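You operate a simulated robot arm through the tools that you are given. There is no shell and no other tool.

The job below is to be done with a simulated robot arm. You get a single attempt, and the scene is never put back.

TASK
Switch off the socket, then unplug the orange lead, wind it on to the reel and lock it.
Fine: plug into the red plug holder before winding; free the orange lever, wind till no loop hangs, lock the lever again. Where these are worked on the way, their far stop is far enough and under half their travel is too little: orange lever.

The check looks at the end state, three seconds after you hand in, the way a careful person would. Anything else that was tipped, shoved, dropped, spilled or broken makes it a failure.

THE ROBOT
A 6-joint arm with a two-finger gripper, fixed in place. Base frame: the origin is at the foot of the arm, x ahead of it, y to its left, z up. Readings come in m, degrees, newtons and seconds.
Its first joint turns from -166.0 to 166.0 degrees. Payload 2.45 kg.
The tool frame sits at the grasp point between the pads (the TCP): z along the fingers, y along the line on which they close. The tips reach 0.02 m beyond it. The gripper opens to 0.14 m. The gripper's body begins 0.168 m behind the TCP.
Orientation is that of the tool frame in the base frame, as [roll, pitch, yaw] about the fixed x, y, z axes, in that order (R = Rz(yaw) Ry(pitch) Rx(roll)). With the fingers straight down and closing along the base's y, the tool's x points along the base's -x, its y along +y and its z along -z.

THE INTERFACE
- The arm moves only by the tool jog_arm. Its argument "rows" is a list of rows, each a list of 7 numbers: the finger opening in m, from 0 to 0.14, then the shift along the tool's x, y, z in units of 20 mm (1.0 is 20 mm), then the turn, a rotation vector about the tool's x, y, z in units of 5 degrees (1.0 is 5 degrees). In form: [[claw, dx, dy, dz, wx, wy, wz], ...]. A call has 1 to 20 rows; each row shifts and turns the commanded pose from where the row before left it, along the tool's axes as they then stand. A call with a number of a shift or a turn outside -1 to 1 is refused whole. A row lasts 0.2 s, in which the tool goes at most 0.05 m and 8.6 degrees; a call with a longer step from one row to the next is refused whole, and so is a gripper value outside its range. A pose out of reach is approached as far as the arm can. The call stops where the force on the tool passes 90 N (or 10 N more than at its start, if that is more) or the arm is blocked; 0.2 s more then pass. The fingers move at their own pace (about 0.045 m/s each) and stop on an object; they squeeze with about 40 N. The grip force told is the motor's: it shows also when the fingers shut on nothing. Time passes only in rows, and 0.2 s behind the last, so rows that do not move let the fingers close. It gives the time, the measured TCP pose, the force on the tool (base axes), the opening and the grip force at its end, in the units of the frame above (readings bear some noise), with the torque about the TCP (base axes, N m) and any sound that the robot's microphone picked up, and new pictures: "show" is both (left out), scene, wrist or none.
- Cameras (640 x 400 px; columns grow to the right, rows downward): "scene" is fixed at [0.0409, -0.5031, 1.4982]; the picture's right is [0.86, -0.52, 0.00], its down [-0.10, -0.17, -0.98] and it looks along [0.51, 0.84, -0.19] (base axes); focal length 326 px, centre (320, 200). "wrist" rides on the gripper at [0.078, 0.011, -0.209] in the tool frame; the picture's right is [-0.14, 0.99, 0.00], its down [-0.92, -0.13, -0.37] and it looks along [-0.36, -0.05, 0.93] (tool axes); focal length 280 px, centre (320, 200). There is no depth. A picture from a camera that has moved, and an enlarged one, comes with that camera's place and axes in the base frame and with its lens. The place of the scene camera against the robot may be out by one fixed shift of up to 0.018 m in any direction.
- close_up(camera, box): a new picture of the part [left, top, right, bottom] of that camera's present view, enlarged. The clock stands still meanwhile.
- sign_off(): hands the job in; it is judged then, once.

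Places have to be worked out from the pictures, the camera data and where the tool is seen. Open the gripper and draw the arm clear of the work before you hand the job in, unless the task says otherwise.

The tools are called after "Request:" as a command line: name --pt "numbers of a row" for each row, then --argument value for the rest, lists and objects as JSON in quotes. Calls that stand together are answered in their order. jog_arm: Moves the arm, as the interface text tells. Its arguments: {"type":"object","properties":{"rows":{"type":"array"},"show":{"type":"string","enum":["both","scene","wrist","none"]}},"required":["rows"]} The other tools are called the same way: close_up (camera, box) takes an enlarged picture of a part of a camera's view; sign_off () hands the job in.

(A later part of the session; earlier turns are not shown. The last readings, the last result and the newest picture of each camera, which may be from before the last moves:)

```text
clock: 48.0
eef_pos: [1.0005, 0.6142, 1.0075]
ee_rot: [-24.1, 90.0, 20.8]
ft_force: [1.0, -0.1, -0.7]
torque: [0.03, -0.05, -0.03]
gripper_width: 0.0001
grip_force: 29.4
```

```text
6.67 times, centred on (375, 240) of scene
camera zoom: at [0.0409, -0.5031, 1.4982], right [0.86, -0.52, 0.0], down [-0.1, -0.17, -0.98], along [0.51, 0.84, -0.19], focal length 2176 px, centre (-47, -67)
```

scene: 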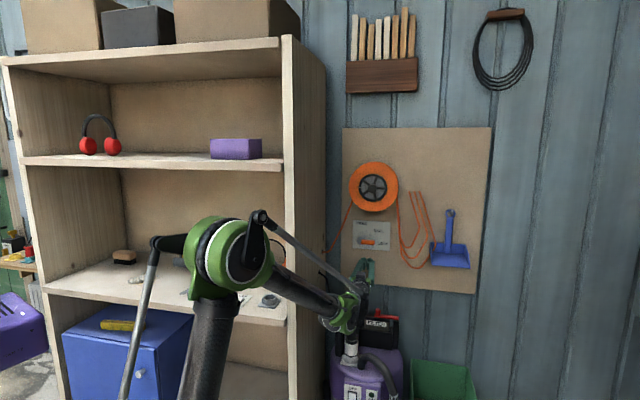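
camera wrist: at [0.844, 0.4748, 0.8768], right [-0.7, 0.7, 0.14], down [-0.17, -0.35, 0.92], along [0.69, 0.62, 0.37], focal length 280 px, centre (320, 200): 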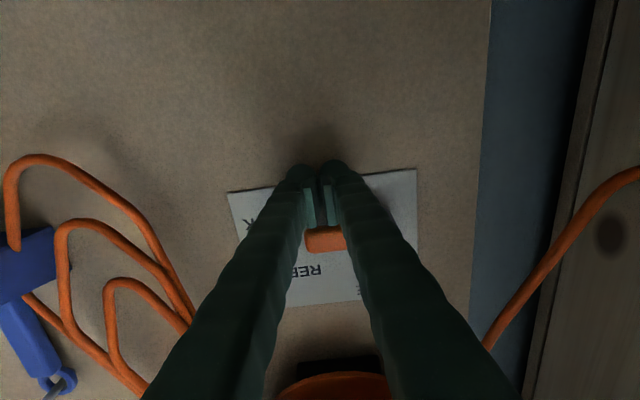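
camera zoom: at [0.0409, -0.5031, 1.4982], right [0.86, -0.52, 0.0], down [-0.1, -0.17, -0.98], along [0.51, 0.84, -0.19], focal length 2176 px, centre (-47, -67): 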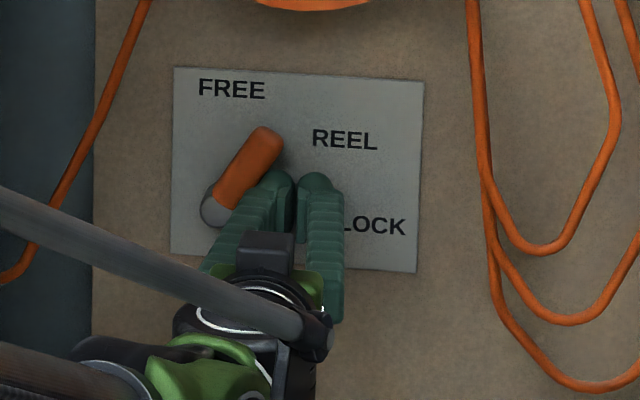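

The lever is turning with me, now at about 50–55°. I'll continue the arc up to vertical and slightly beyond, to the FREE stop.

Request:
jog_arm --pt "0 -0.75 0.26 0 0 0 0" --pt "0 -0.655 0.52 0 0 0 0" --pt "0 -0.46 0.74 0 0 0 0" --pt "0 -0.15 0.3 0 0 0 0" --show "none"

Request:
close_up --camera "scene" --box '[340, 210, 410, 270]'

```text
clock: 49.1
eef_pos: [0.9869, 0.6263, 1.0464]
ee_rot: [-108.9, 89.9, -65.3]
ft_force: [63.6, -69.2, -16.6]
torque: [-1.39, -1.16, -0.33]
gripper_width: 0.0
grip_force: 29.5
stopped in row 4: the force on the tool passed its limit at 93 N (the readings are from after the stop); the commanded pose is now the measured one
```

```text
6.67 times, centred on (375, 240) of scene
camera zoom: at [0.0409, -0.5031, 1.4982], right [0.86, -0.52, 0.0], down [-0.1, -0.17, -0.98], along [0.51, 0.84, -0.19], focal length 2176 px, centre (-47, -67)
```

zoom: 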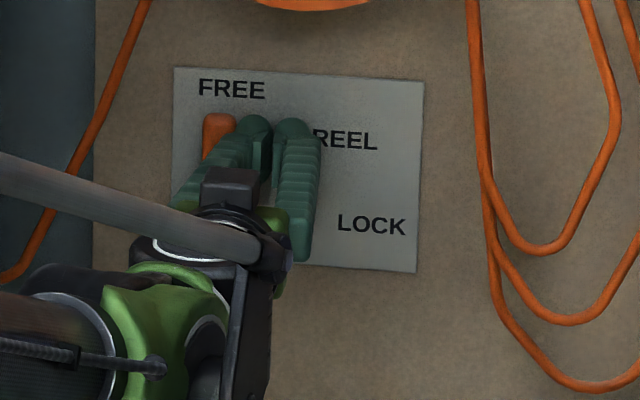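

The lever is vertical at the FREE stop (93 N against the stop). I'll ease off to the right and back out.

Request:
jog_arm --pt "0 0 -0.4 0 0 0 0" --pt "0 0 -0.5 0 0 0 0" --pt "0 0 0 -1 0 0 0" --pt "0 0 0 -1 0 0 0" --pt "0 0 0 -1 0 0 0" --pt "0 0 0 -1 0 0 0" --pt "0 0 0 -1 0 0 0" --pt "0 0 0 -1 0 0 0" --pt "0 0 0 -1 0 0 0" --pt "0 0 0 -1 0 0 0" --show "both"

Request:
close_up --camera "scene" --box '[330, 150, 430, 270]'

Request:
close_up --camera "wrist" --box '[220, 60, 420, 400]'

```text
clock: 51.3
eef_pos: [0.8726, 0.5128, 1.0472]
ee_rot: [-75.3, 89.8, -30.5]
ft_force: [0.9, -0.1, 0.2]
torque: [-0.01, 0.0, -0.04]
gripper_width: 0.0001
grip_force: 29.5
camera wrist: at [0.7184, 0.3725, 0.9689], right [-0.7, 0.7, 0.13], down [-0.17, -0.35, 0.92], along [0.7, 0.62, 0.37], focal length 280 px, centre (320, 200)
```

scene: 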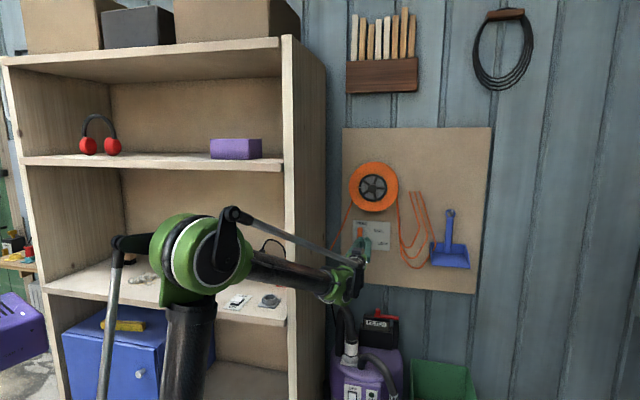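
wrist: 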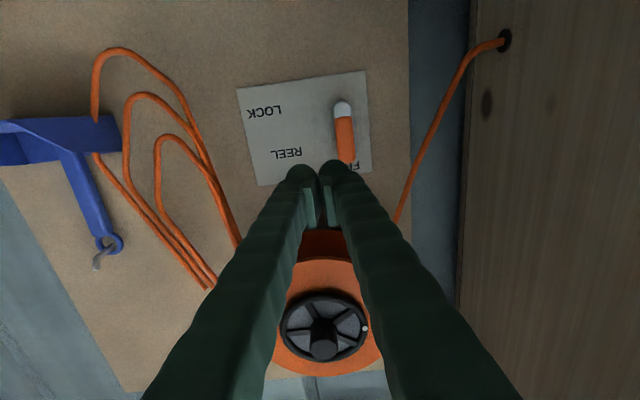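

```text
3.33 times, centred on (380, 210) of scene
camera zoom: at [0.0409, -0.5031, 1.4982], right [0.86, -0.52, 0.0], down [-0.1, -0.17, -0.98], along [0.51, 0.84, -0.19], focal length 1088 px, centre (120, 167)
```

zoom: 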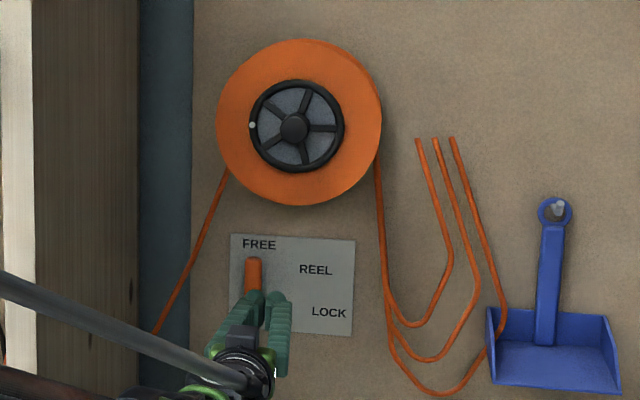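

```text
1.18 times, centred on (320, 230) of wrist
camera zoom: at [0.7184, 0.3725, 0.9689], right [-0.7, 0.7, 0.13], down [-0.17, -0.35, 0.92], along [0.7, 0.62, 0.37], focal length 330 px, centre (320, 165)
```

zoom: 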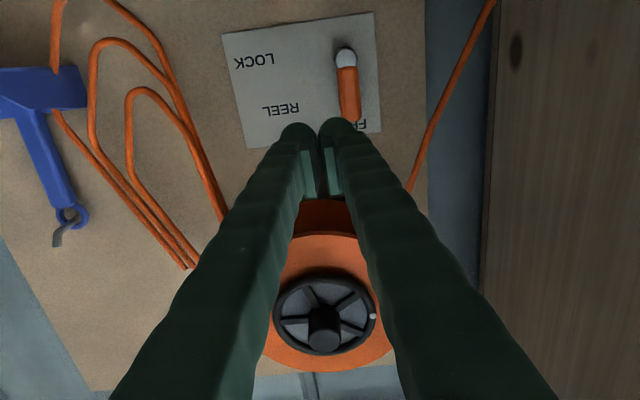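

The lever holds at FREE. Now I'll back off, rise to wheel height (z≈1.264), centre laterally at r≈0.281 and open the fingers wide.

Request:
jog_arm --pt "0 0 0 -1 0 0 0" --pt "0 0 0 -1 0 0 0" --pt "0 0 0 -1 0 0 0" --pt "0 0 0 -1 0 0 0" --pt "0 0 0 -1 0 0 0" --pt "0.138 -0.985 -0.12 0 0 0 0" --pt "0.138 -0.985 -0.12 0 0 0 0" --pt "0.138 -0.985 -0.12 0 0 0 0" --pt "0.138 -0.985 -0.12 0 0 0 0" --pt "0.138 -0.985 -0.12 0 0 0 0" --pt "0.138 -0.985 -0.12 0 0 0 0" --pt "0.138 -0.985 -0.12 0 0 0 0" --pt "0.138 -0.985 -0.12 0 0 0 0" --pt "0.138 -0.985 -0.12 0 0 0 0" --pt "0.138 -0.985 -0.12 0 0 0 0" --pt "0.138 -0.985 -0.15 0 0 0 0" --show "both"

Request:
close_up --camera "wrist" --box '[220, 60, 420, 260]'

```text
clock: 54.7
eef_pos: [0.8202, 0.4248, 1.2634]
ee_rot: [-73.5, 89.8, -28.8]
ft_force: [0.1, -0.8, 0.0]
torque: [-0.03, -0.02, 0.0]
gripper_width: 0.1379
grip_force: 0.0
camera wrist: at [0.6662, 0.2847, 1.1844], right [-0.7, 0.7, 0.13], down [-0.17, -0.35, 0.92], along [0.7, 0.62, 0.37], focal length 280 px, centre (320, 200)
```

scene: 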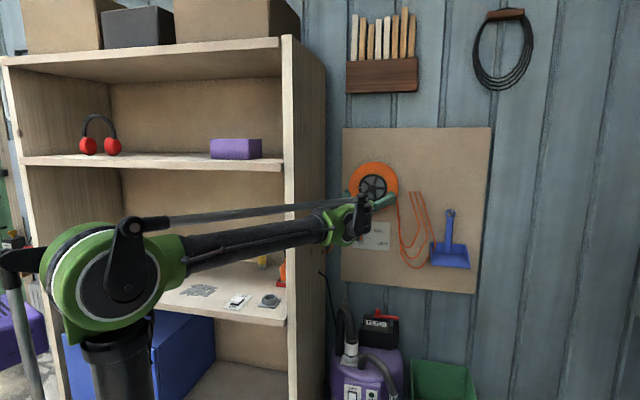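
wrist: 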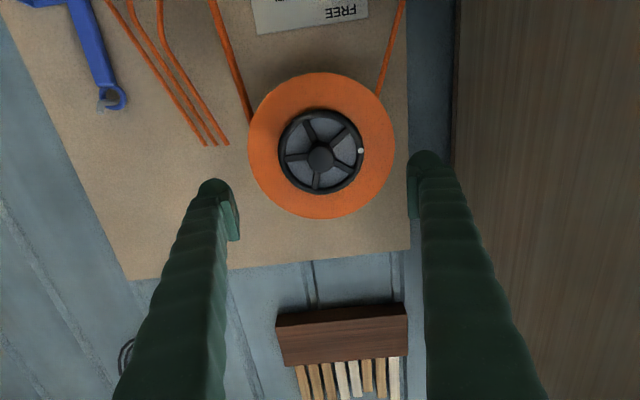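

```text
2.00 times, centred on (320, 160) of wrist
camera zoom: at [0.6662, 0.2847, 1.1844], right [-0.7, 0.7, 0.13], down [-0.17, -0.35, 0.92], along [0.7, 0.62, 0.37], focal length 561 px, centre (320, 280)
```

zoom: 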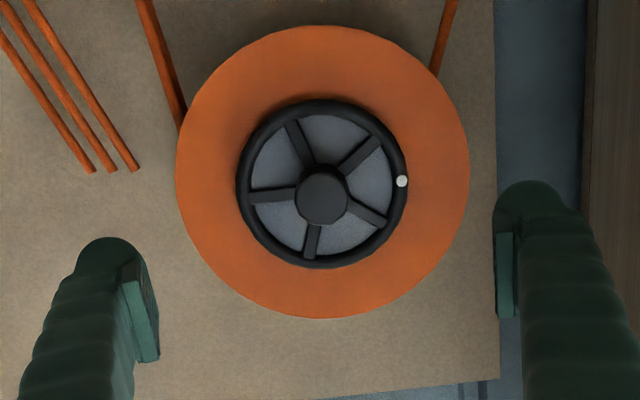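

The wheel (about 118 mm across) is centred between the open fingers at matching height. I'll advance until the pads flank the rim, stopping short of the orange disc behind it.

Request:
jog_arm --pt "0.138 0 0 1 0 0 0" --pt "0.138 0 0 1 0 0 0" --pt "0.138 0 0 1 0 0 0" --pt "0.138 0 0 1 0 0 0" --pt "0.138 0 0 1 0 0 0" --pt "0.138 0 0 1 0 0 0" --pt "0.138 0 0 1 0 0 0" --pt "0.138 0 0 0.9 0 0 0" --show "wrist"

Request:
close_up --camera "scene" --box '[335, 155, 415, 225]'

Request:
close_up --camera "wrist" --box '[200, 60, 440, 260]'

```text
clock: 56.5
eef_pos: [0.9324, 0.535, 1.2632]
ee_rot: [-72.2, 89.8, -27.4]
ft_force: [-0.4, 0.3, -1.1]
torque: [-0.01, 0.02, 0.02]
gripper_width: 0.1379
grip_force: 0.0
camera wrist: at [0.7776, 0.3945, 1.1842], right [-0.7, 0.7, 0.13], down [-0.17, -0.35, 0.92], along [0.7, 0.62, 0.37], focal length 280 px, centre (320, 200)
```

wrist: 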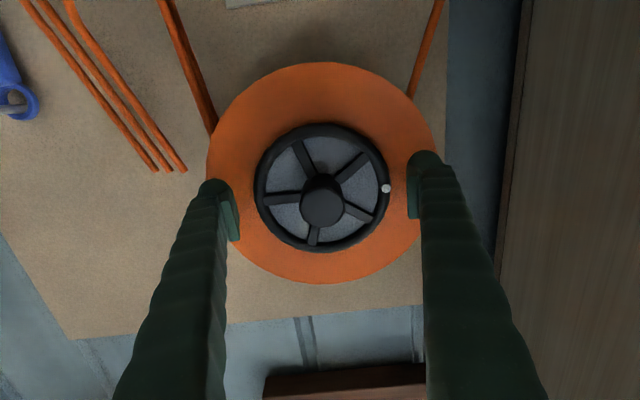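

```text
5.71 times, centred on (375, 190) of scene
camera zoom: at [0.0409, -0.5031, 1.4982], right [0.86, -0.52, 0.0], down [-0.1, -0.17, -0.98], along [0.51, 0.84, -0.19], focal length 1865 px, centre (6, 257)
```

zoom: 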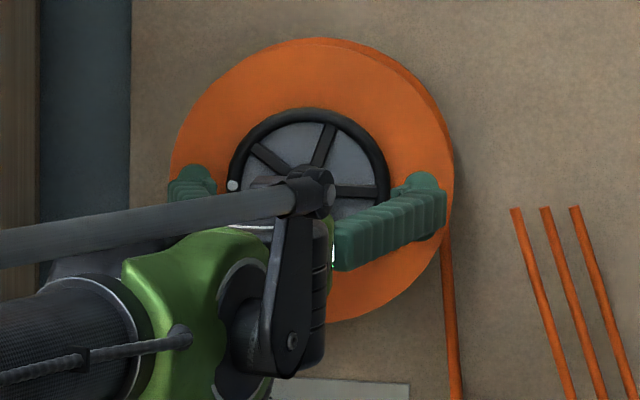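

```text
2.00 times, centred on (320, 160) of wrist
camera zoom: at [0.7776, 0.3945, 1.1842], right [-0.7, 0.7, 0.13], down [-0.17, -0.35, 0.92], along [0.7, 0.62, 0.37], focal length 561 px, centre (320, 280)
```

zoom: 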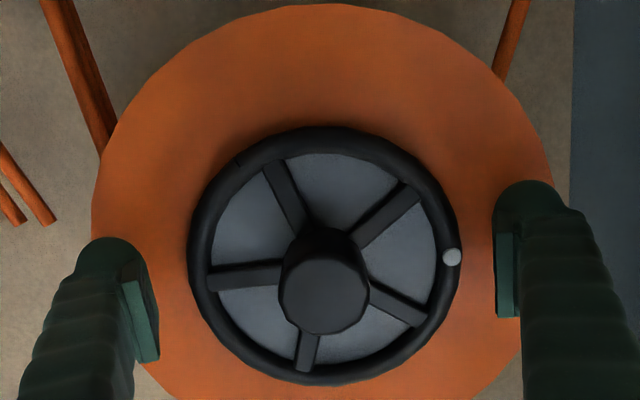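

No contact yet; the rim plane looks to be around n≈1.062, a touch deeper than the fingertips. I'll creep forward in small steps, watching for contact with the disc.

Request:
jog_arm --pt "0.138 0 0 0.2 0 0 0" --pt "0.138 0 0 0.2 0 0 0" --pt "0.138 0 0 0.15 0 0 0" --show "none"

Request:
close_up --camera "wrist" --box '[200, 60, 440, 260]'

```text
clock: 57.3
eef_pos: [0.9412, 0.545, 1.2645]
ee_rot: [-74.4, 89.8, -29.7]
ft_force: [-0.8, 0.0, 0.2]
torque: [0.0, 0.0, -0.01]
gripper_width: 0.1383
grip_force: 0.2
```

```text
2.00 times, centred on (320, 160) of wrist
camera zoom: at [0.7856, 0.4033, 1.1844], right [-0.7, 0.7, 0.13], down [-0.17, -0.35, 0.92], along [0.7, 0.62, 0.37], focal length 561 px, centre (320, 280)
```

zoom: 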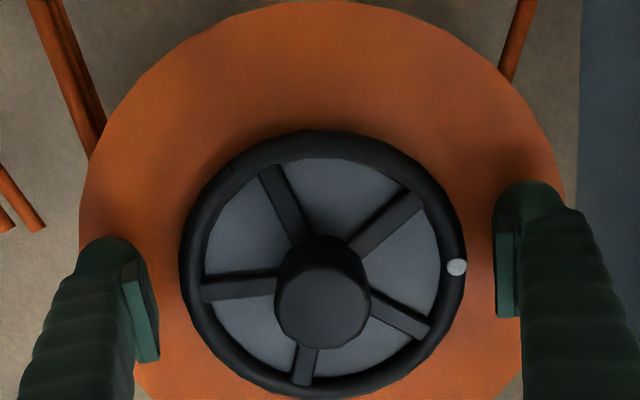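

Request:
jog_arm --pt "0.138 0 0 0.12 0 0 0" --pt "0.138 0 0 0.12 0 0 0" --pt "0.138 0 0 0 0 0 0" --show "none"

Request:
close_up --camera "wrist" --box '[200, 60, 440, 260]'

Request:
close_up --camera "scene" --box '[335, 155, 415, 225]'

```text
clock: 58.1
eef_pos: [0.9457, 0.5484, 1.2638]
ee_rot: [-74.8, 89.8, -30.0]
ft_force: [0.5, 0.5, -0.5]
torque: [0.02, -0.02, 0.0]
gripper_width: 0.1381
grip_force: 0.0
```

```text
2.00 times, centred on (320, 160) of wrist
camera zoom: at [0.7898, 0.4073, 1.185], right [-0.7, 0.7, 0.13], down [-0.17, -0.35, 0.92], along [0.7, 0.62, 0.37], focal length 561 px, centre (320, 280)
```

zoom: 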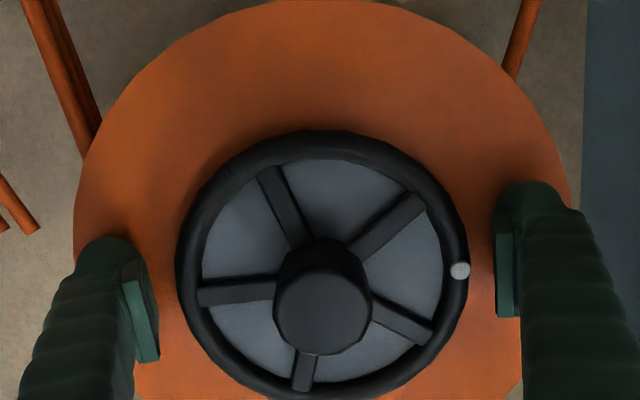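

```text
5.71 times, centred on (375, 190) of scene
camera zoom: at [0.0409, -0.5031, 1.4982], right [0.86, -0.52, 0.0], down [-0.1, -0.17, -0.98], along [0.51, 0.84, -0.19], focal length 1865 px, centre (6, 257)
```

zoom: 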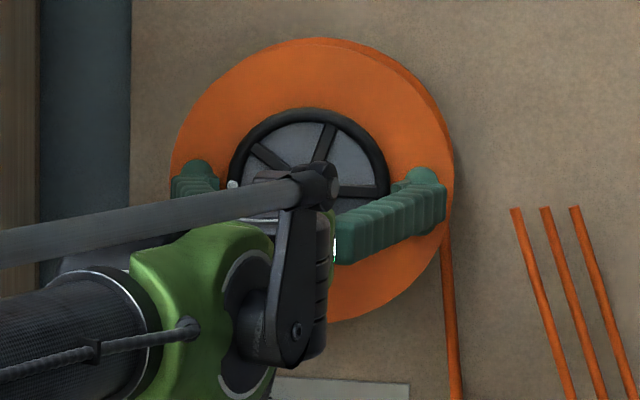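

The TCP is now level with the rim (n≈1.056) and nothing is touching. I'll close on the rim across its diameter.

Request:
jog_arm --pt "0.09 0 0 0 0 0 0" --pt "0.09 0 0 0 0 0 0" --pt "0.09 0 0 0 0 0 0" --pt "0.09 0 0 0 0 0 0" --show "none"

Request:
close_up --camera "wrist" --box '[200, 60, 440, 260]'

Request:
close_up --camera "scene" --box '[335, 155, 415, 225]'

```text
clock: 59.1
eef_pos: [0.9426, 0.5462, 1.2658]
ee_rot: [-64.0, 89.7, -19.2]
ft_force: [-22.9, -14.1, -7.9]
torque: [-0.03, 0.01, 0.51]
gripper_width: 0.1183
grip_force: 45.0
```

```text
2.00 times, centred on (320, 160) of wrist
camera zoom: at [0.7887, 0.4064, 1.1856], right [-0.7, 0.7, 0.13], down [-0.17, -0.35, 0.92], along [0.69, 0.62, 0.37], focal length 561 px, centre (320, 280)
```

zoom: 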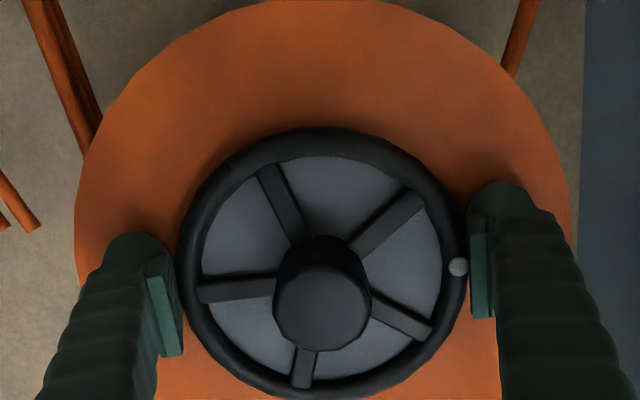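

```text
5.71 times, centred on (375, 190) of scene
camera zoom: at [0.0409, -0.5031, 1.4982], right [0.86, -0.52, 0.0], down [-0.1, -0.17, -0.98], along [0.51, 0.84, -0.19], focal length 1865 px, centre (6, 257)
```

zoom: 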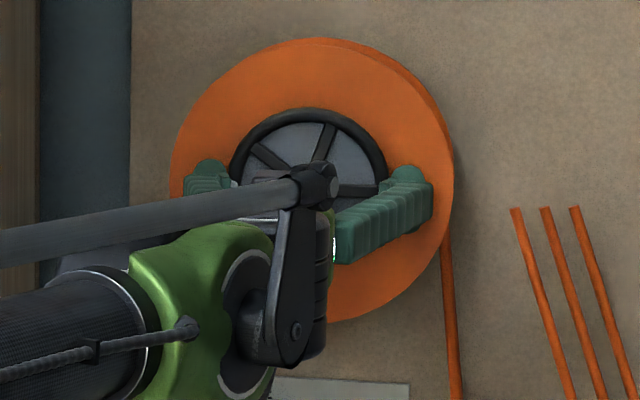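

The rim is firmly gripped (118 mm, 45 N). I'll try a small counter-clockwise turn (20°) and watch the loops and forces to confirm the winding direction.

Request:
jog_arm --pt "0.09 0 0 0 0 0 -0.8" --pt "0.09 0 0 0 0 0 -0.8" --pt "0.09 0 0 0 0 0 -0.8" --pt "0.09 0 0 0 0 0 -0.8" --pt "0.09 0 0 0 0 0 -0.8" --show "none"

Request:
close_up --camera "wrist" --box '[200, 60, 440, 260]'

Request:
close_up --camera "scene" --box '[330, 150, 450, 280]'

```text
clock: 60.3
eef_pos: [0.9437, 0.5456, 1.2665]
ee_rot: [-89.6, 69.8, -45.1]
ft_force: [-3.9, -13.5, 19.9]
torque: [0.09, 0.13, 1.15]
gripper_width: 0.1176
grip_force: 44.4
```

```text
2.00 times, centred on (320, 160) of wrist
camera zoom: at [0.8085, 0.3859, 1.1873], right [-0.69, 0.7, -0.21], down [-0.4, -0.12, 0.91], along [0.61, 0.71, 0.36], focal length 561 px, centre (320, 280)
```

zoom: 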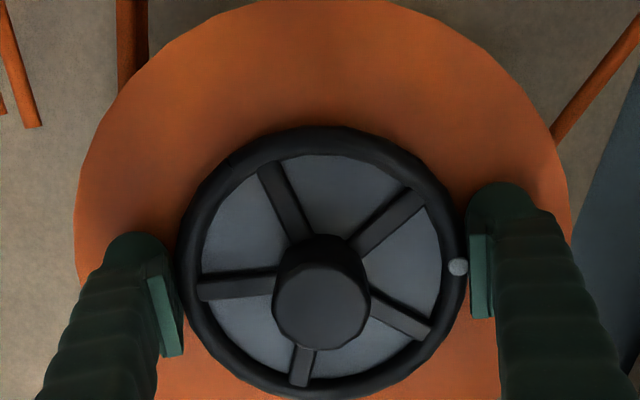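

```text
3.08 times, centred on (390, 215) of scene
camera zoom: at [0.0409, -0.5031, 1.4982], right [0.86, -0.52, 0.0], down [-0.1, -0.17, -0.98], along [0.51, 0.84, -0.19], focal length 1004 px, centre (105, 154)
```

zoom: 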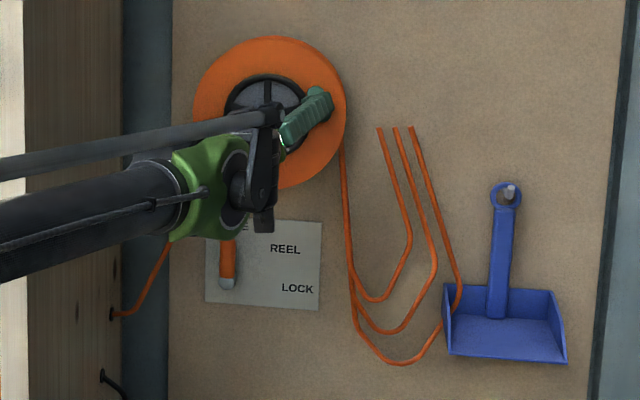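

The wheel turns with the grip. The loops show no clear change yet at 20°, so I'll turn another 40° and compare a zoomed view of the loops.

Request:
jog_arm --pt "0.09 0 0 0 0 0 -1" --pt "0.09 0 0 0 0 0 -1" --pt "0.09 0 0 0 0 0 -1" --pt "0.09 0 0 0 0 0 -1" --pt "0.09 0 0 0 0 0 -1" --pt "0.09 0 0 0 0 0 -1" --pt "0.09 0 0 0 0 0 -1" --pt "0.09 0 0 0 0 0 -1" --show "none"

Request:
close_up --camera "wrist" --box '[200, 60, 440, 260]'

Request:
close_up --camera "scene" --box '[330, 150, 450, 280]'

```text
clock: 62.1
eef_pos: [0.9456, 0.5435, 1.2663]
ee_rot: [-89.8, 29.9, -45.5]
ft_force: [44.7, -13.7, 73.8]
torque: [-0.43, 1.13, 0.24]
gripper_width: 0.118
grip_force: 44.9
```

```text
2.00 times, centred on (320, 160) of wrist
camera zoom: at [0.8425, 0.3511, 1.2169], right [-0.43, 0.44, -0.79], down [-0.78, 0.26, 0.57], along [0.46, 0.86, 0.23], focal length 561 px, centre (320, 280)
```

zoom: 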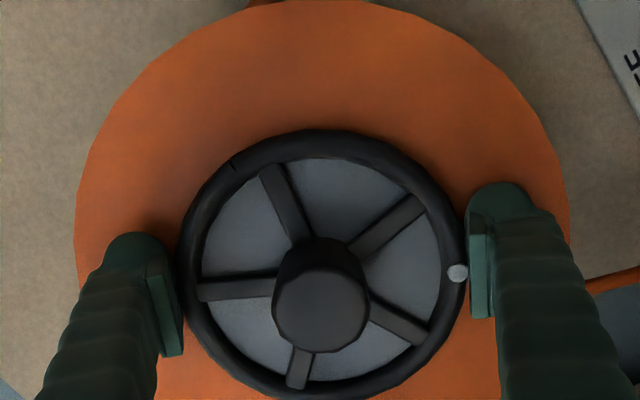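

```text
3.08 times, centred on (390, 215) of scene
camera zoom: at [0.0409, -0.5031, 1.4982], right [0.86, -0.52, 0.0], down [-0.1, -0.17, -0.98], along [0.51, 0.84, -0.19], focal length 1004 px, centre (105, 154)
```

zoom: 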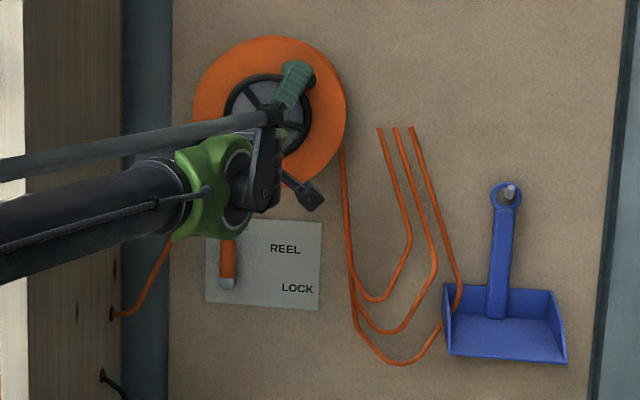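

The wheel has turned 60°, but the side force rose to about 85 N, mostly vertical, so the wheel axis sits slightly above my tool axis. I'll shift up 2 mm to relieve it and compare the loops against the earlier identical close-up.

Request:
jog_arm --pt "0.09 -0.05 -0.0866 0 0 0 0" --pt "0.09 0 0 0 0 0 0" --show "none"

Request:
close_up --camera "scene" --box '[330, 200, 430, 290]'

Request:
close_up --camera "scene" --box '[335, 155, 415, 225]'

```text
clock: 62.7
eef_pos: [0.9464, 0.5434, 1.2674]
ee_rot: [-89.8, 29.9, -45.2]
ft_force: [35.8, -25.5, 47.7]
torque: [0.13, 0.35, -0.05]
gripper_width: 0.1179
grip_force: 44.7
```

```text
4.44 times, centred on (380, 245) of scene
camera zoom: at [0.0409, -0.5031, 1.4982], right [0.86, -0.52, 0.0], down [-0.1, -0.17, -0.98], along [0.51, 0.84, -0.19], focal length 1451 px, centre (53, 0)
```

zoom: 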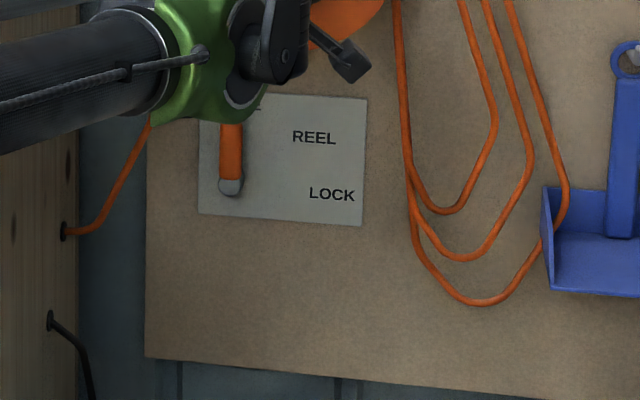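

```text
5.71 times, centred on (375, 190) of scene
camera zoom: at [0.0409, -0.5031, 1.4982], right [0.86, -0.52, 0.0], down [-0.1, -0.17, -0.98], along [0.51, 0.84, -0.19], focal length 1865 px, centre (6, 257)
```

zoom: 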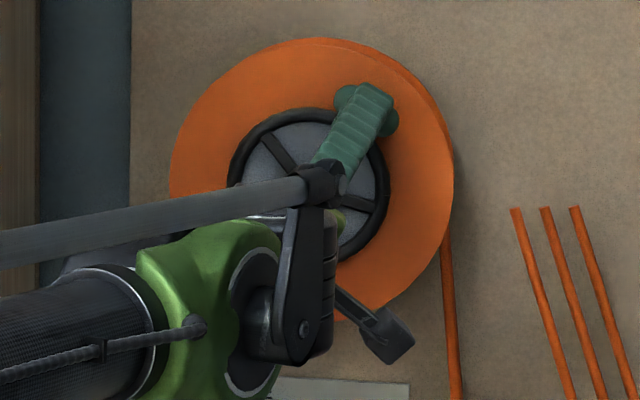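

Measured stiffness is about 13 N/mm, so the wheel axis is about 6 mm higher still (z≈1.272). I'll complete the vertical correction and then keep turning counter-clockwise.

Request:
jog_arm --pt "0.09 -0.075 -0.13 0 0 0 0" --pt "0.09 -0.075 -0.13 0 0 0 0" --pt "0.09 0 0 0 0 0 0" --show "none"

Request:
close_up --camera "wrist" --box '[200, 60, 440, 260]'

```text
clock: 63.5
eef_pos: [0.9435, 0.5471, 1.2701]
ee_rot: [-90.1, 29.6, -45.2]
ft_force: [-31.0, -29.5, -32.7]
torque: [-0.62, 0.59, -0.25]
gripper_width: 0.1184
grip_force: 45.0
stopped in row 3: the force on the tool passed its limit at 101 N (the readings are from after the stop); the commanded pose is now the measured one
```

```text
2.00 times, centred on (320, 160) of wrist
camera zoom: at [0.8406, 0.3544, 1.2215], right [-0.43, 0.43, -0.79], down [-0.78, 0.26, 0.57], along [0.45, 0.86, 0.22], focal length 561 px, centre (320, 280)
```

zoom: 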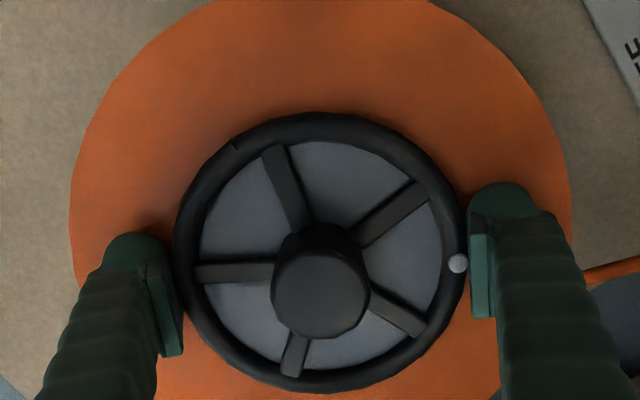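

That brought the tool axis onto the wheel axis (the image confirms it's centred), with some residual push-back. I'll ease back 2 mm and continue turning counter-clockwise another 40°, then compare the loops again.

Request:
jog_arm --pt "0.09 0 0 -0.1 0 0 0" --pt "0.09 0 0 0 0 0 -1" --pt "0.09 0 0 0 0 0 -1" --pt "0.09 0 0 0 0 0 -1" --pt "0.09 0 0 0 0 0 -1" --pt "0.09 0 0 0 0 0 -1" --pt "0.09 0 0 0 0 0 -1" --pt "0.09 0 0 0 0 0 -1" --pt "0.09 0 0 0 0 0 -1" --show "none"

Request:
close_up --camera "wrist" --box '[200, 60, 440, 260]'

Request:
close_up --camera "scene" --box '[330, 150, 450, 280]'

```text
clock: 65.2
eef_pos: [0.9385, 0.5452, 1.2742]
ee_rot: [-92.9, -1.4, -46.2]
ft_force: [-50.3, -70.7, -18.5]
torque: [-3.79, 3.83, 0.24]
gripper_width: 0.1175
grip_force: 20.6
out of reach, approached as far as the arm can: row 7, 8
stopped in row 8: the force on the tool passed its limit at 97 N (the readings are from after the stop); the commanded pose is now the measured one
```

```text
2.00 times, centred on (320, 160) of wrist
camera zoom: at [0.8418, 0.3428, 1.2735], right [-0.11, 0.05, -0.99], down [-0.9, 0.42, 0.12], along [0.42, 0.91, 0.0], focal length 561 px, centre (320, 280)
```

zoom: 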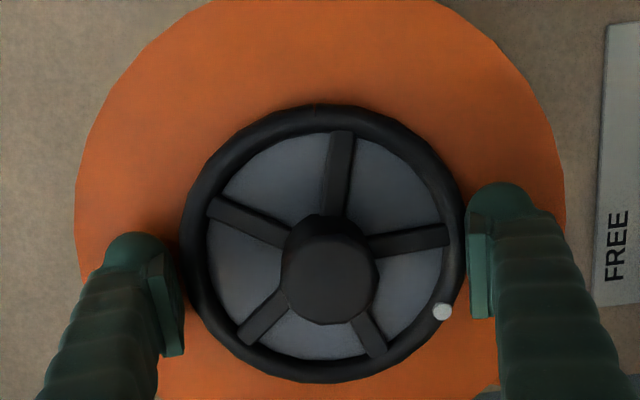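

```text
3.08 times, centred on (390, 215) of scene
camera zoom: at [0.0409, -0.5031, 1.4982], right [0.86, -0.52, 0.0], down [-0.1, -0.17, -0.98], along [0.51, 0.84, -0.19], focal length 1004 px, centre (105, 154)
```

zoom: 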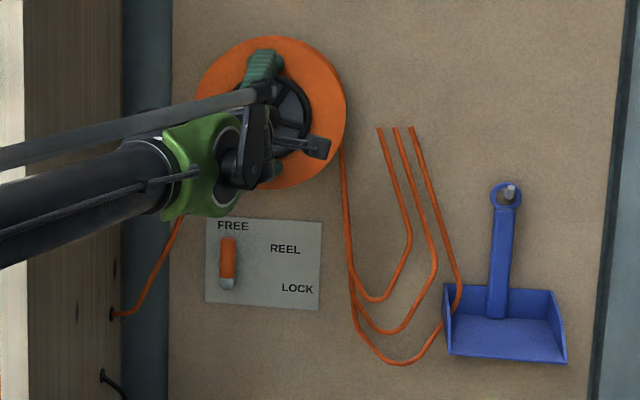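

The arm reached its wrist limit at about −90°, and the lower fingertip pressed the disc as the tool tilted. The loops haven't changed. I'll release the wheel and back off to inspect it.

Request:
jog_arm --pt "0.138 0 0 -0.1 0 0 0" --pt "0.138 0 0 -0.1 0 0 0" --pt "0.138 0 0 0 0 0 0" --pt "0.138 0 0 -0.5 0 0 0" --pt "0.138 0 0 -1 0 0 0" --pt "0.138 0 0 -1 0 0 0" --pt "0.138 0 0 -1 0 0 0" --show "both"

Request:
close_up --camera "scene" --box '[330, 150, 450, 280]'

Request:
close_up --camera "wrist" --box '[200, 40, 440, 260]'

```text
clock: 66.8
eef_pos: [0.8837, 0.5026, 1.2724]
ee_rot: [-93.2, -1.4, -45.9]
ft_force: [0.7, 0.7, 0.6]
torque: [0.02, 0.0, 0.0]
gripper_width: 0.1379
grip_force: 0.0
camera wrist: at [0.7897, 0.2997, 1.274], right [-0.12, 0.04, -0.99], down [-0.9, 0.41, 0.13], along [0.42, 0.91, -0.01], focal length 280 px, centre (320, 200)
```

scene: 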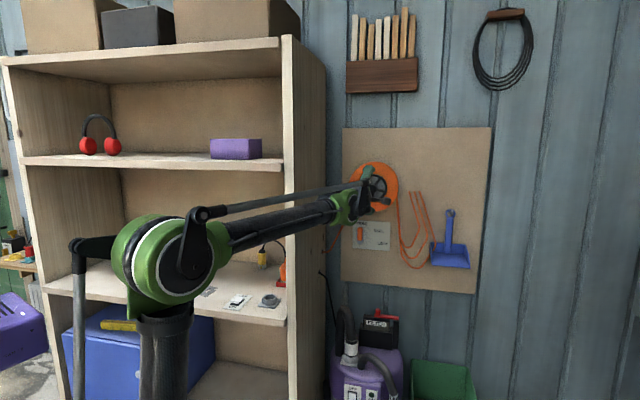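
wrist: 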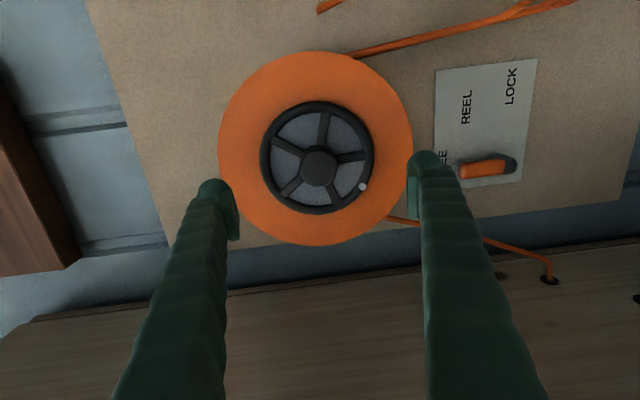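

```text
3.08 times, centred on (390, 215) of scene
camera zoom: at [0.0409, -0.5031, 1.4982], right [0.86, -0.52, 0.0], down [-0.1, -0.17, -0.98], along [0.51, 0.84, -0.19], focal length 1004 px, centre (105, 154)
```

zoom: 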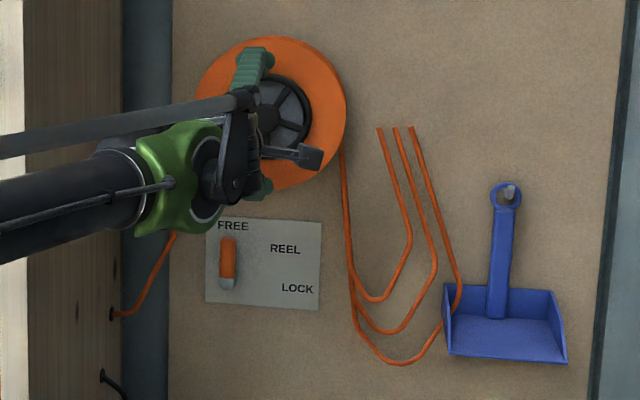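

```text
1.82 times, centred on (320, 150) of wrist
camera zoom: at [0.7897, 0.2997, 1.274], right [-0.12, 0.04, -0.99], down [-0.9, 0.41, 0.13], along [0.42, 0.91, -0.01], focal length 510 px, centre (320, 291)
```

zoom: 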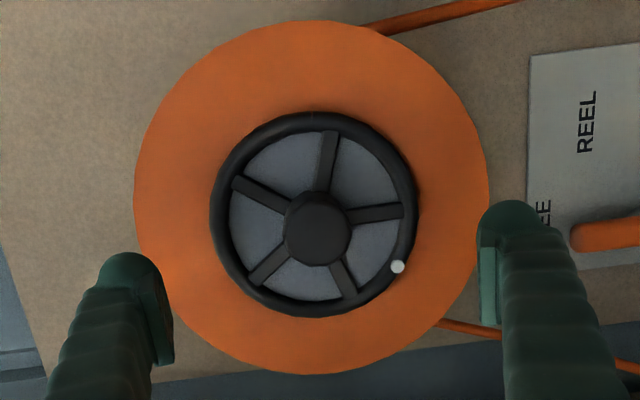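

The wheel turned about 60° counter-clockwise and then wouldn't follow, with the loops unchanged, so clockwise may be the winding direction. I'll straighten the tool (it tilted about 3° at the limit), roll to about −75° and re-centre on the wheel axis (r≈0.281, z≈1.270).

Request:
jog_arm --pt "0.138 0 0 0 0.64 -0.2 0" --pt "0.138 0 0 0 0 0 1" --pt "0.138 0 0 0 0 0 1" --pt "0.138 0 0 0 0 0 1" --pt "0.138 0 0 0 0 0 0.28" --pt "0.138 0.586 -0.03 0 0 0 0" --pt "0.138 0 0 0 0 0 0" --show "none"

Request:
close_up --camera "wrist" --box '[200, 40, 440, 260]'

```text
clock: 68.4
eef_pos: [0.8944, 0.4927, 1.2707]
ee_rot: [-93.3, 15.2, -47.0]
ft_force: [0.0, -0.1, 0.2]
torque: [-0.02, -0.04, 0.01]
gripper_width: 0.1381
grip_force: 0.1
out of reach, approached as far as the arm can: row 1
```

```text
1.82 times, centred on (320, 150) of wrist
camera zoom: at [0.7944, 0.2937, 1.2513], right [-0.31, 0.25, -0.92], down [-0.84, 0.38, 0.38], along [0.44, 0.89, 0.09], focal length 510 px, centre (320, 291)
```

zoom: 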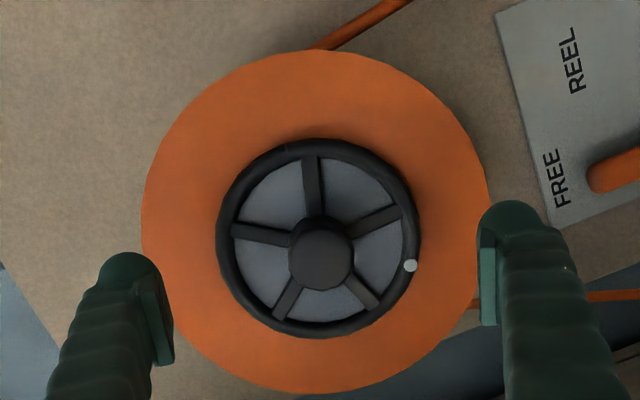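

Request:
jog_arm --pt "0.138 0 0 0 0.56 -0.376 0" --pt "0.138 0 0 0 0 0 0" --show "none"

Request:
close_up --camera "wrist" --box '[200, 40, 440, 260]'

```text
clock: 69.0
eef_pos: [0.8954, 0.4921, 1.2717]
ee_rot: [-90.0, 15.1, -45.0]
ft_force: [0.7, 0.6, -0.2]
torque: [0.0, 0.0, 0.02]
gripper_width: 0.138
grip_force: 0.1
```

```text
1.82 times, centred on (320, 150) of wrist
camera zoom: at [0.7993, 0.2925, 1.2398], right [-0.28, 0.28, -0.92], down [-0.87, 0.34, 0.36], along [0.42, 0.9, 0.14], focal length 510 px, centre (320, 291)
```

zoom: 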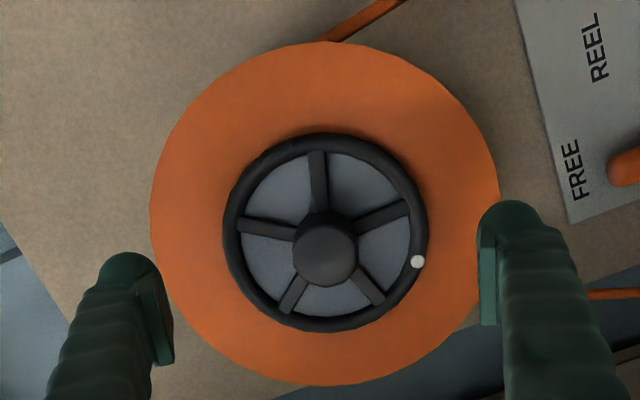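

Orientation is now square to the board. The wheel axis is about 3–4 mm off my tool axis, so I'll correct that, advance to the rim and grip.

Request:
jog_arm --pt "0.138 -0.2 0.145 0 0 0 0" --pt "0.138 0 0 0.9 0 0 0" --pt "0.138 0 0 0.9 0 0 0" --pt "0.138 0 0 0.9 0 0 0" --pt "0.138 0 0 0.9 0 0 0" --pt "0.09 0 0 0 0 0 0" --pt "0.09 0 0 0 0 0 0" --pt "0.09 0 0 0 0 0 0" --pt "0.09 0 0 0 0 0 0" --show "none"

Request:
close_up --camera "wrist" --box '[200, 60, 440, 260]'

```text
clock: 71.0
eef_pos: [0.9419, 0.5477, 1.2713]
ee_rot: [-90.0, 15.2, -45.1]
ft_force: [12.4, 4.4, 19.5]
torque: [-0.07, 0.0, -0.04]
gripper_width: 0.1178
grip_force: 45.5
```

```text
2.00 times, centred on (320, 160) of wrist
camera zoom: at [0.846, 0.348, 1.2386], right [-0.28, 0.28, -0.92], down [-0.87, 0.35, 0.36], along [0.42, 0.9, 0.14], focal length 561 px, centre (320, 280)
```

zoom: 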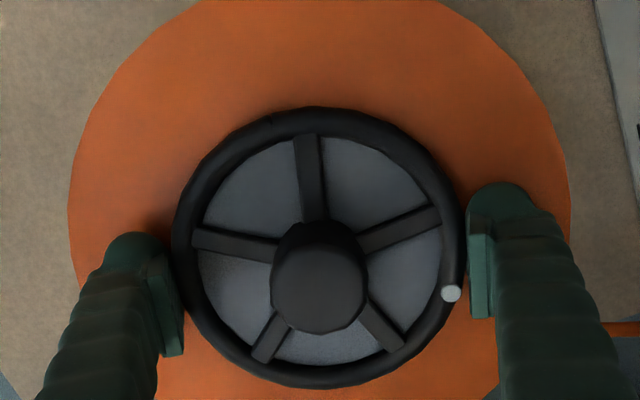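

Gripped with only a small centring force. I'll nudge 1.4 mm to zero it and turn clockwise 30° as a test.

Request:
jog_arm --pt "0.09 0 -0.07 0 0 0 0" --pt "0.09 0 0 0 0 0 0.8" --pt "0.09 0 0 0 0 0 0.8" --pt "0.09 0 0 0 0 0 0.8" --pt "0.09 0 0 0 0 0 0.8" --pt "0.09 0 0 0 0 0 0.8" --pt "0.09 0 0 0 0 0 0.8" --pt "0.09 0 0 0 0 0 0.8" --pt "0.09 0 0 0 0 0 0.4" --show "none"

Request:
close_up --camera "wrist" --box '[200, 60, 440, 260]'

Request:
close_up --camera "scene" --box '[330, 150, 450, 280]'

```text
clock: 73.0
eef_pos: [0.94, 0.5479, 1.2716]
ee_rot: [-89.9, 45.1, -44.9]
ft_force: [-8.2, 12.8, -2.7]
torque: [-0.05, 0.04, 0.47]
gripper_width: 0.1175
grip_force: 44.9
```

```text
2.00 times, centred on (320, 160) of wrist
camera zoom: at [0.8289, 0.3651, 1.2076], right [-0.57, 0.56, -0.6], down [-0.66, 0.13, 0.74], along [0.5, 0.81, 0.29], focal length 561 px, centre (320, 280)
```

zoom: 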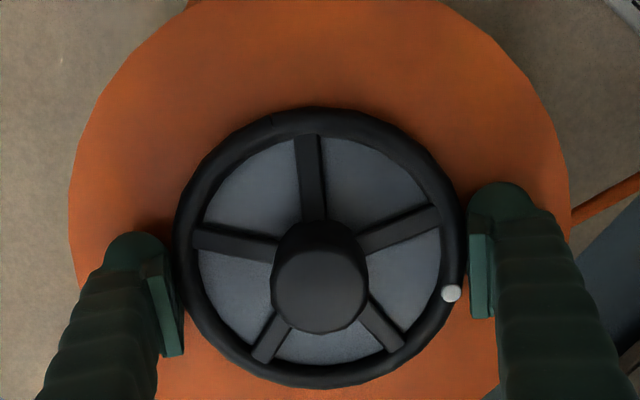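

```text
3.08 times, centred on (390, 215) of scene
camera zoom: at [0.0409, -0.5031, 1.4982], right [0.86, -0.52, 0.0], down [-0.1, -0.17, -0.98], along [0.51, 0.84, -0.19], focal length 1004 px, centre (105, 154)
```

zoom: 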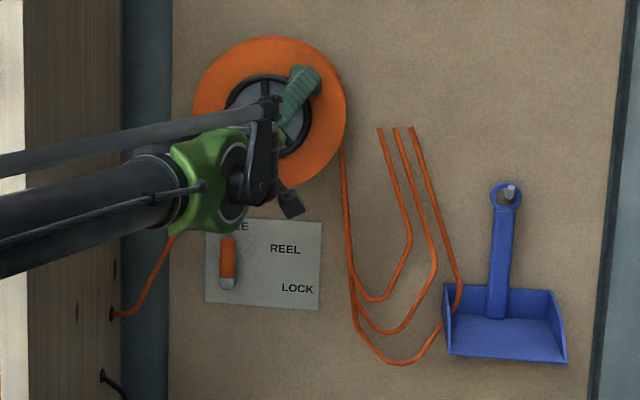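

Clockwise turns freely, with almost no side force now that I'm on axis. I'll continue clockwise by another 90° and look at the loops.

Request:
jog_arm --pt "0.09 0 0 0 0 0 1" --pt "0.09 0 0 0 0 0 1" --pt "0.09 0 0 0 0 0 1" --pt "0.09 0 0 0 0 0 1" --pt "0.09 0 0 0 0 0 1" --pt "0.09 0 0 0 0 0 1" --pt "0.09 0 0 0 0 0 1" --pt "0.09 0 0 0 0 0 1" --pt "0.09 0 0 0 0 0 1" --pt "0.09 0 0 0 0 0 1" --pt "0.09 0 0 0 0 0 1" --pt "0.09 0 0 0 0 0 1" --pt "0.09 0 0 0 0 0 1" --pt "0.09 0 0 0 0 0 1" --pt "0.09 0 0 0 0 0 1" --pt "0.09 0 0 0 0 0 1" --pt "0.09 0 0 0 0 0 1" --pt "0.09 0 0 0 0 0 1" --show "none"

Request:
close_up --camera "wrist" --box '[200, 60, 440, 260]'

Request:
close_up --camera "scene" --box '[330, 150, 450, 280]'

```text
clock: 76.8
eef_pos: [0.9417, 0.5457, 1.2713]
ee_rot: [90.0, 44.7, 134.9]
ft_force: [-18.8, -15.9, -32.8]
torque: [-0.42, 0.33, -0.28]
gripper_width: 0.1176
grip_force: 44.6
```

```text
2.00 times, centred on (320, 160) of wrist
camera zoom: at [0.7512, 0.4413, 1.2228], right [-0.42, 0.43, 0.8], down [0.26, -0.79, 0.56], along [0.87, 0.45, 0.22], focal length 561 px, centre (320, 280)
```

zoom: 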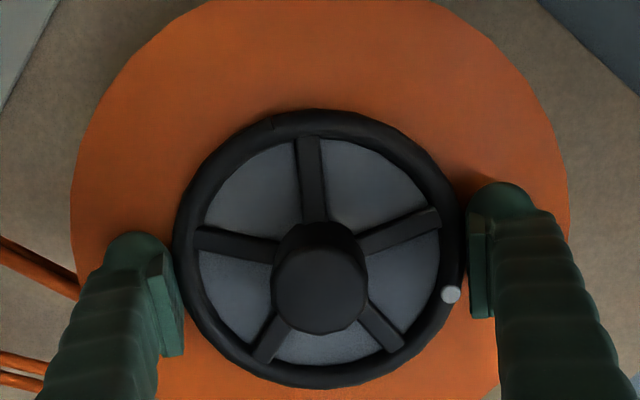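

```text
3.08 times, centred on (390, 215) of scene
camera zoom: at [0.0409, -0.5031, 1.4982], right [0.86, -0.52, 0.0], down [-0.1, -0.17, -0.98], along [0.51, 0.84, -0.19], focal length 1004 px, centre (105, 154)
```

zoom: 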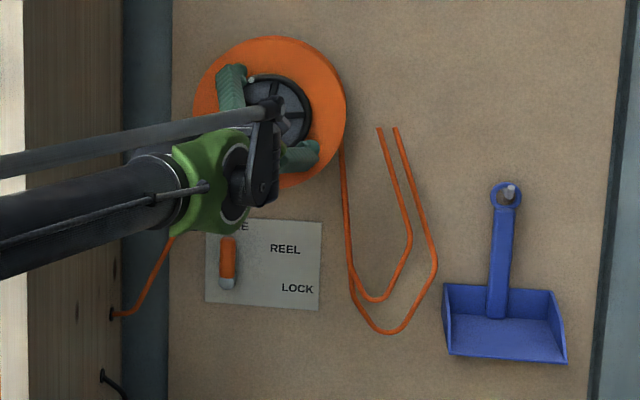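

The outermost loop has gone, so clockwise is the winding direction. I'll continue clockwise another 45° to about +90° tool roll, with a 1.5 mm centring correction.

Request:
jog_arm --pt "0.09 0 -0.07 0 0 0 0.5" --pt "0.09 0 0 0 0 0 1" --pt "0.09 0 0 0 0 0 1" --pt "0.09 0 0 0 0 0 1" --pt "0.09 0 0 0 0 0 1" --pt "0.09 0 0 0 0 0 1" --pt "0.09 0 0 0 0 0 1" --pt "0.09 0 0 0 0 0 1" --pt "0.09 0 0 0 0 0 1" --show "none"

Request:
close_up --camera "wrist" --box '[200, 60, 440, 260]'

Request:
close_up --camera "scene" --box '[330, 150, 450, 280]'

```text
clock: 78.8
eef_pos: [0.9427, 0.5457, 1.2704]
ee_rot: [90.0, 2.2, 135.0]
ft_force: [-9.5, -9.5, -15.3]
torque: [-0.11, 0.04, 0.15]
gripper_width: 0.1175
grip_force: 44.7
```

```text
2.00 times, centred on (320, 160) of wrist
camera zoom: at [0.741, 0.4519, 1.2769], right [0.07, -0.07, 1.0], down [0.39, -0.92, -0.09], along [0.92, 0.4, -0.04], focal length 561 px, centre (320, 280)
```

zoom: 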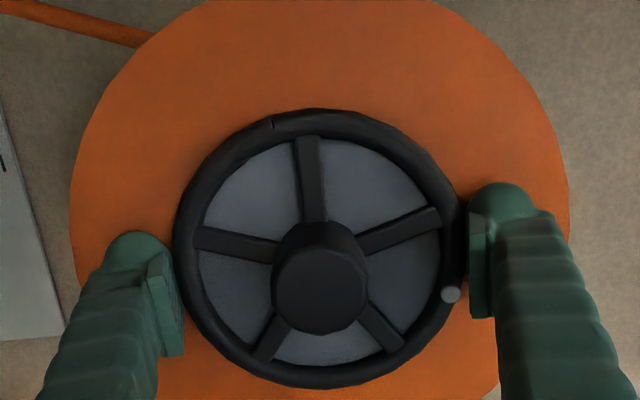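

```text
3.08 times, centred on (390, 215) of scene
camera zoom: at [0.0409, -0.5031, 1.4982], right [0.86, -0.52, 0.0], down [-0.1, -0.17, -0.98], along [0.51, 0.84, -0.19], focal length 1004 px, centre (105, 154)
```

zoom: 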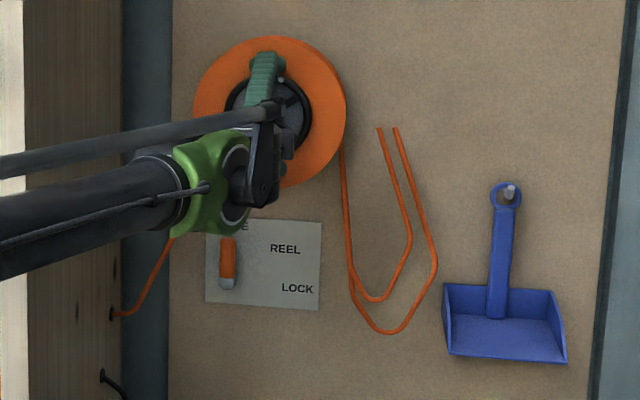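

Two loops left at about 102° net. I'll keep going clockwise in 30° steps while the wrist allows it.

Request:
jog_arm --pt "0.09 0 0 0 0 0 1" --pt "0.09 0 0 0 0 0 1" --pt "0.09 0 0 0 0 0 1" --pt "0.09 0 0 0 0 0 1" --pt "0.09 0 0 0 0 0 1" --pt "0.09 0 0 0 0 0 1" --show "none"

Request:
close_up --camera "scene" --box '[330, 150, 450, 280]'

```text
clock: 80.2
eef_pos: [0.9426, 0.5461, 1.2704]
ee_rot: [90.0, -27.7, 134.9]
ft_force: [-24.3, -19.2, -45.4]
torque: [-0.98, 0.89, 0.62]
gripper_width: 0.1177
grip_force: 44.8
```

```text
3.08 times, centred on (390, 215) of scene
camera zoom: at [0.0409, -0.5031, 1.4982], right [0.86, -0.52, 0.0], down [-0.1, -0.17, -0.98], along [0.51, 0.84, -0.19], focal length 1004 px, centre (105, 154)
```

zoom: 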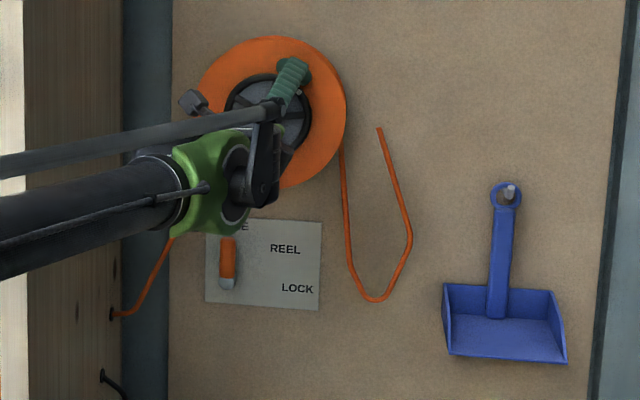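

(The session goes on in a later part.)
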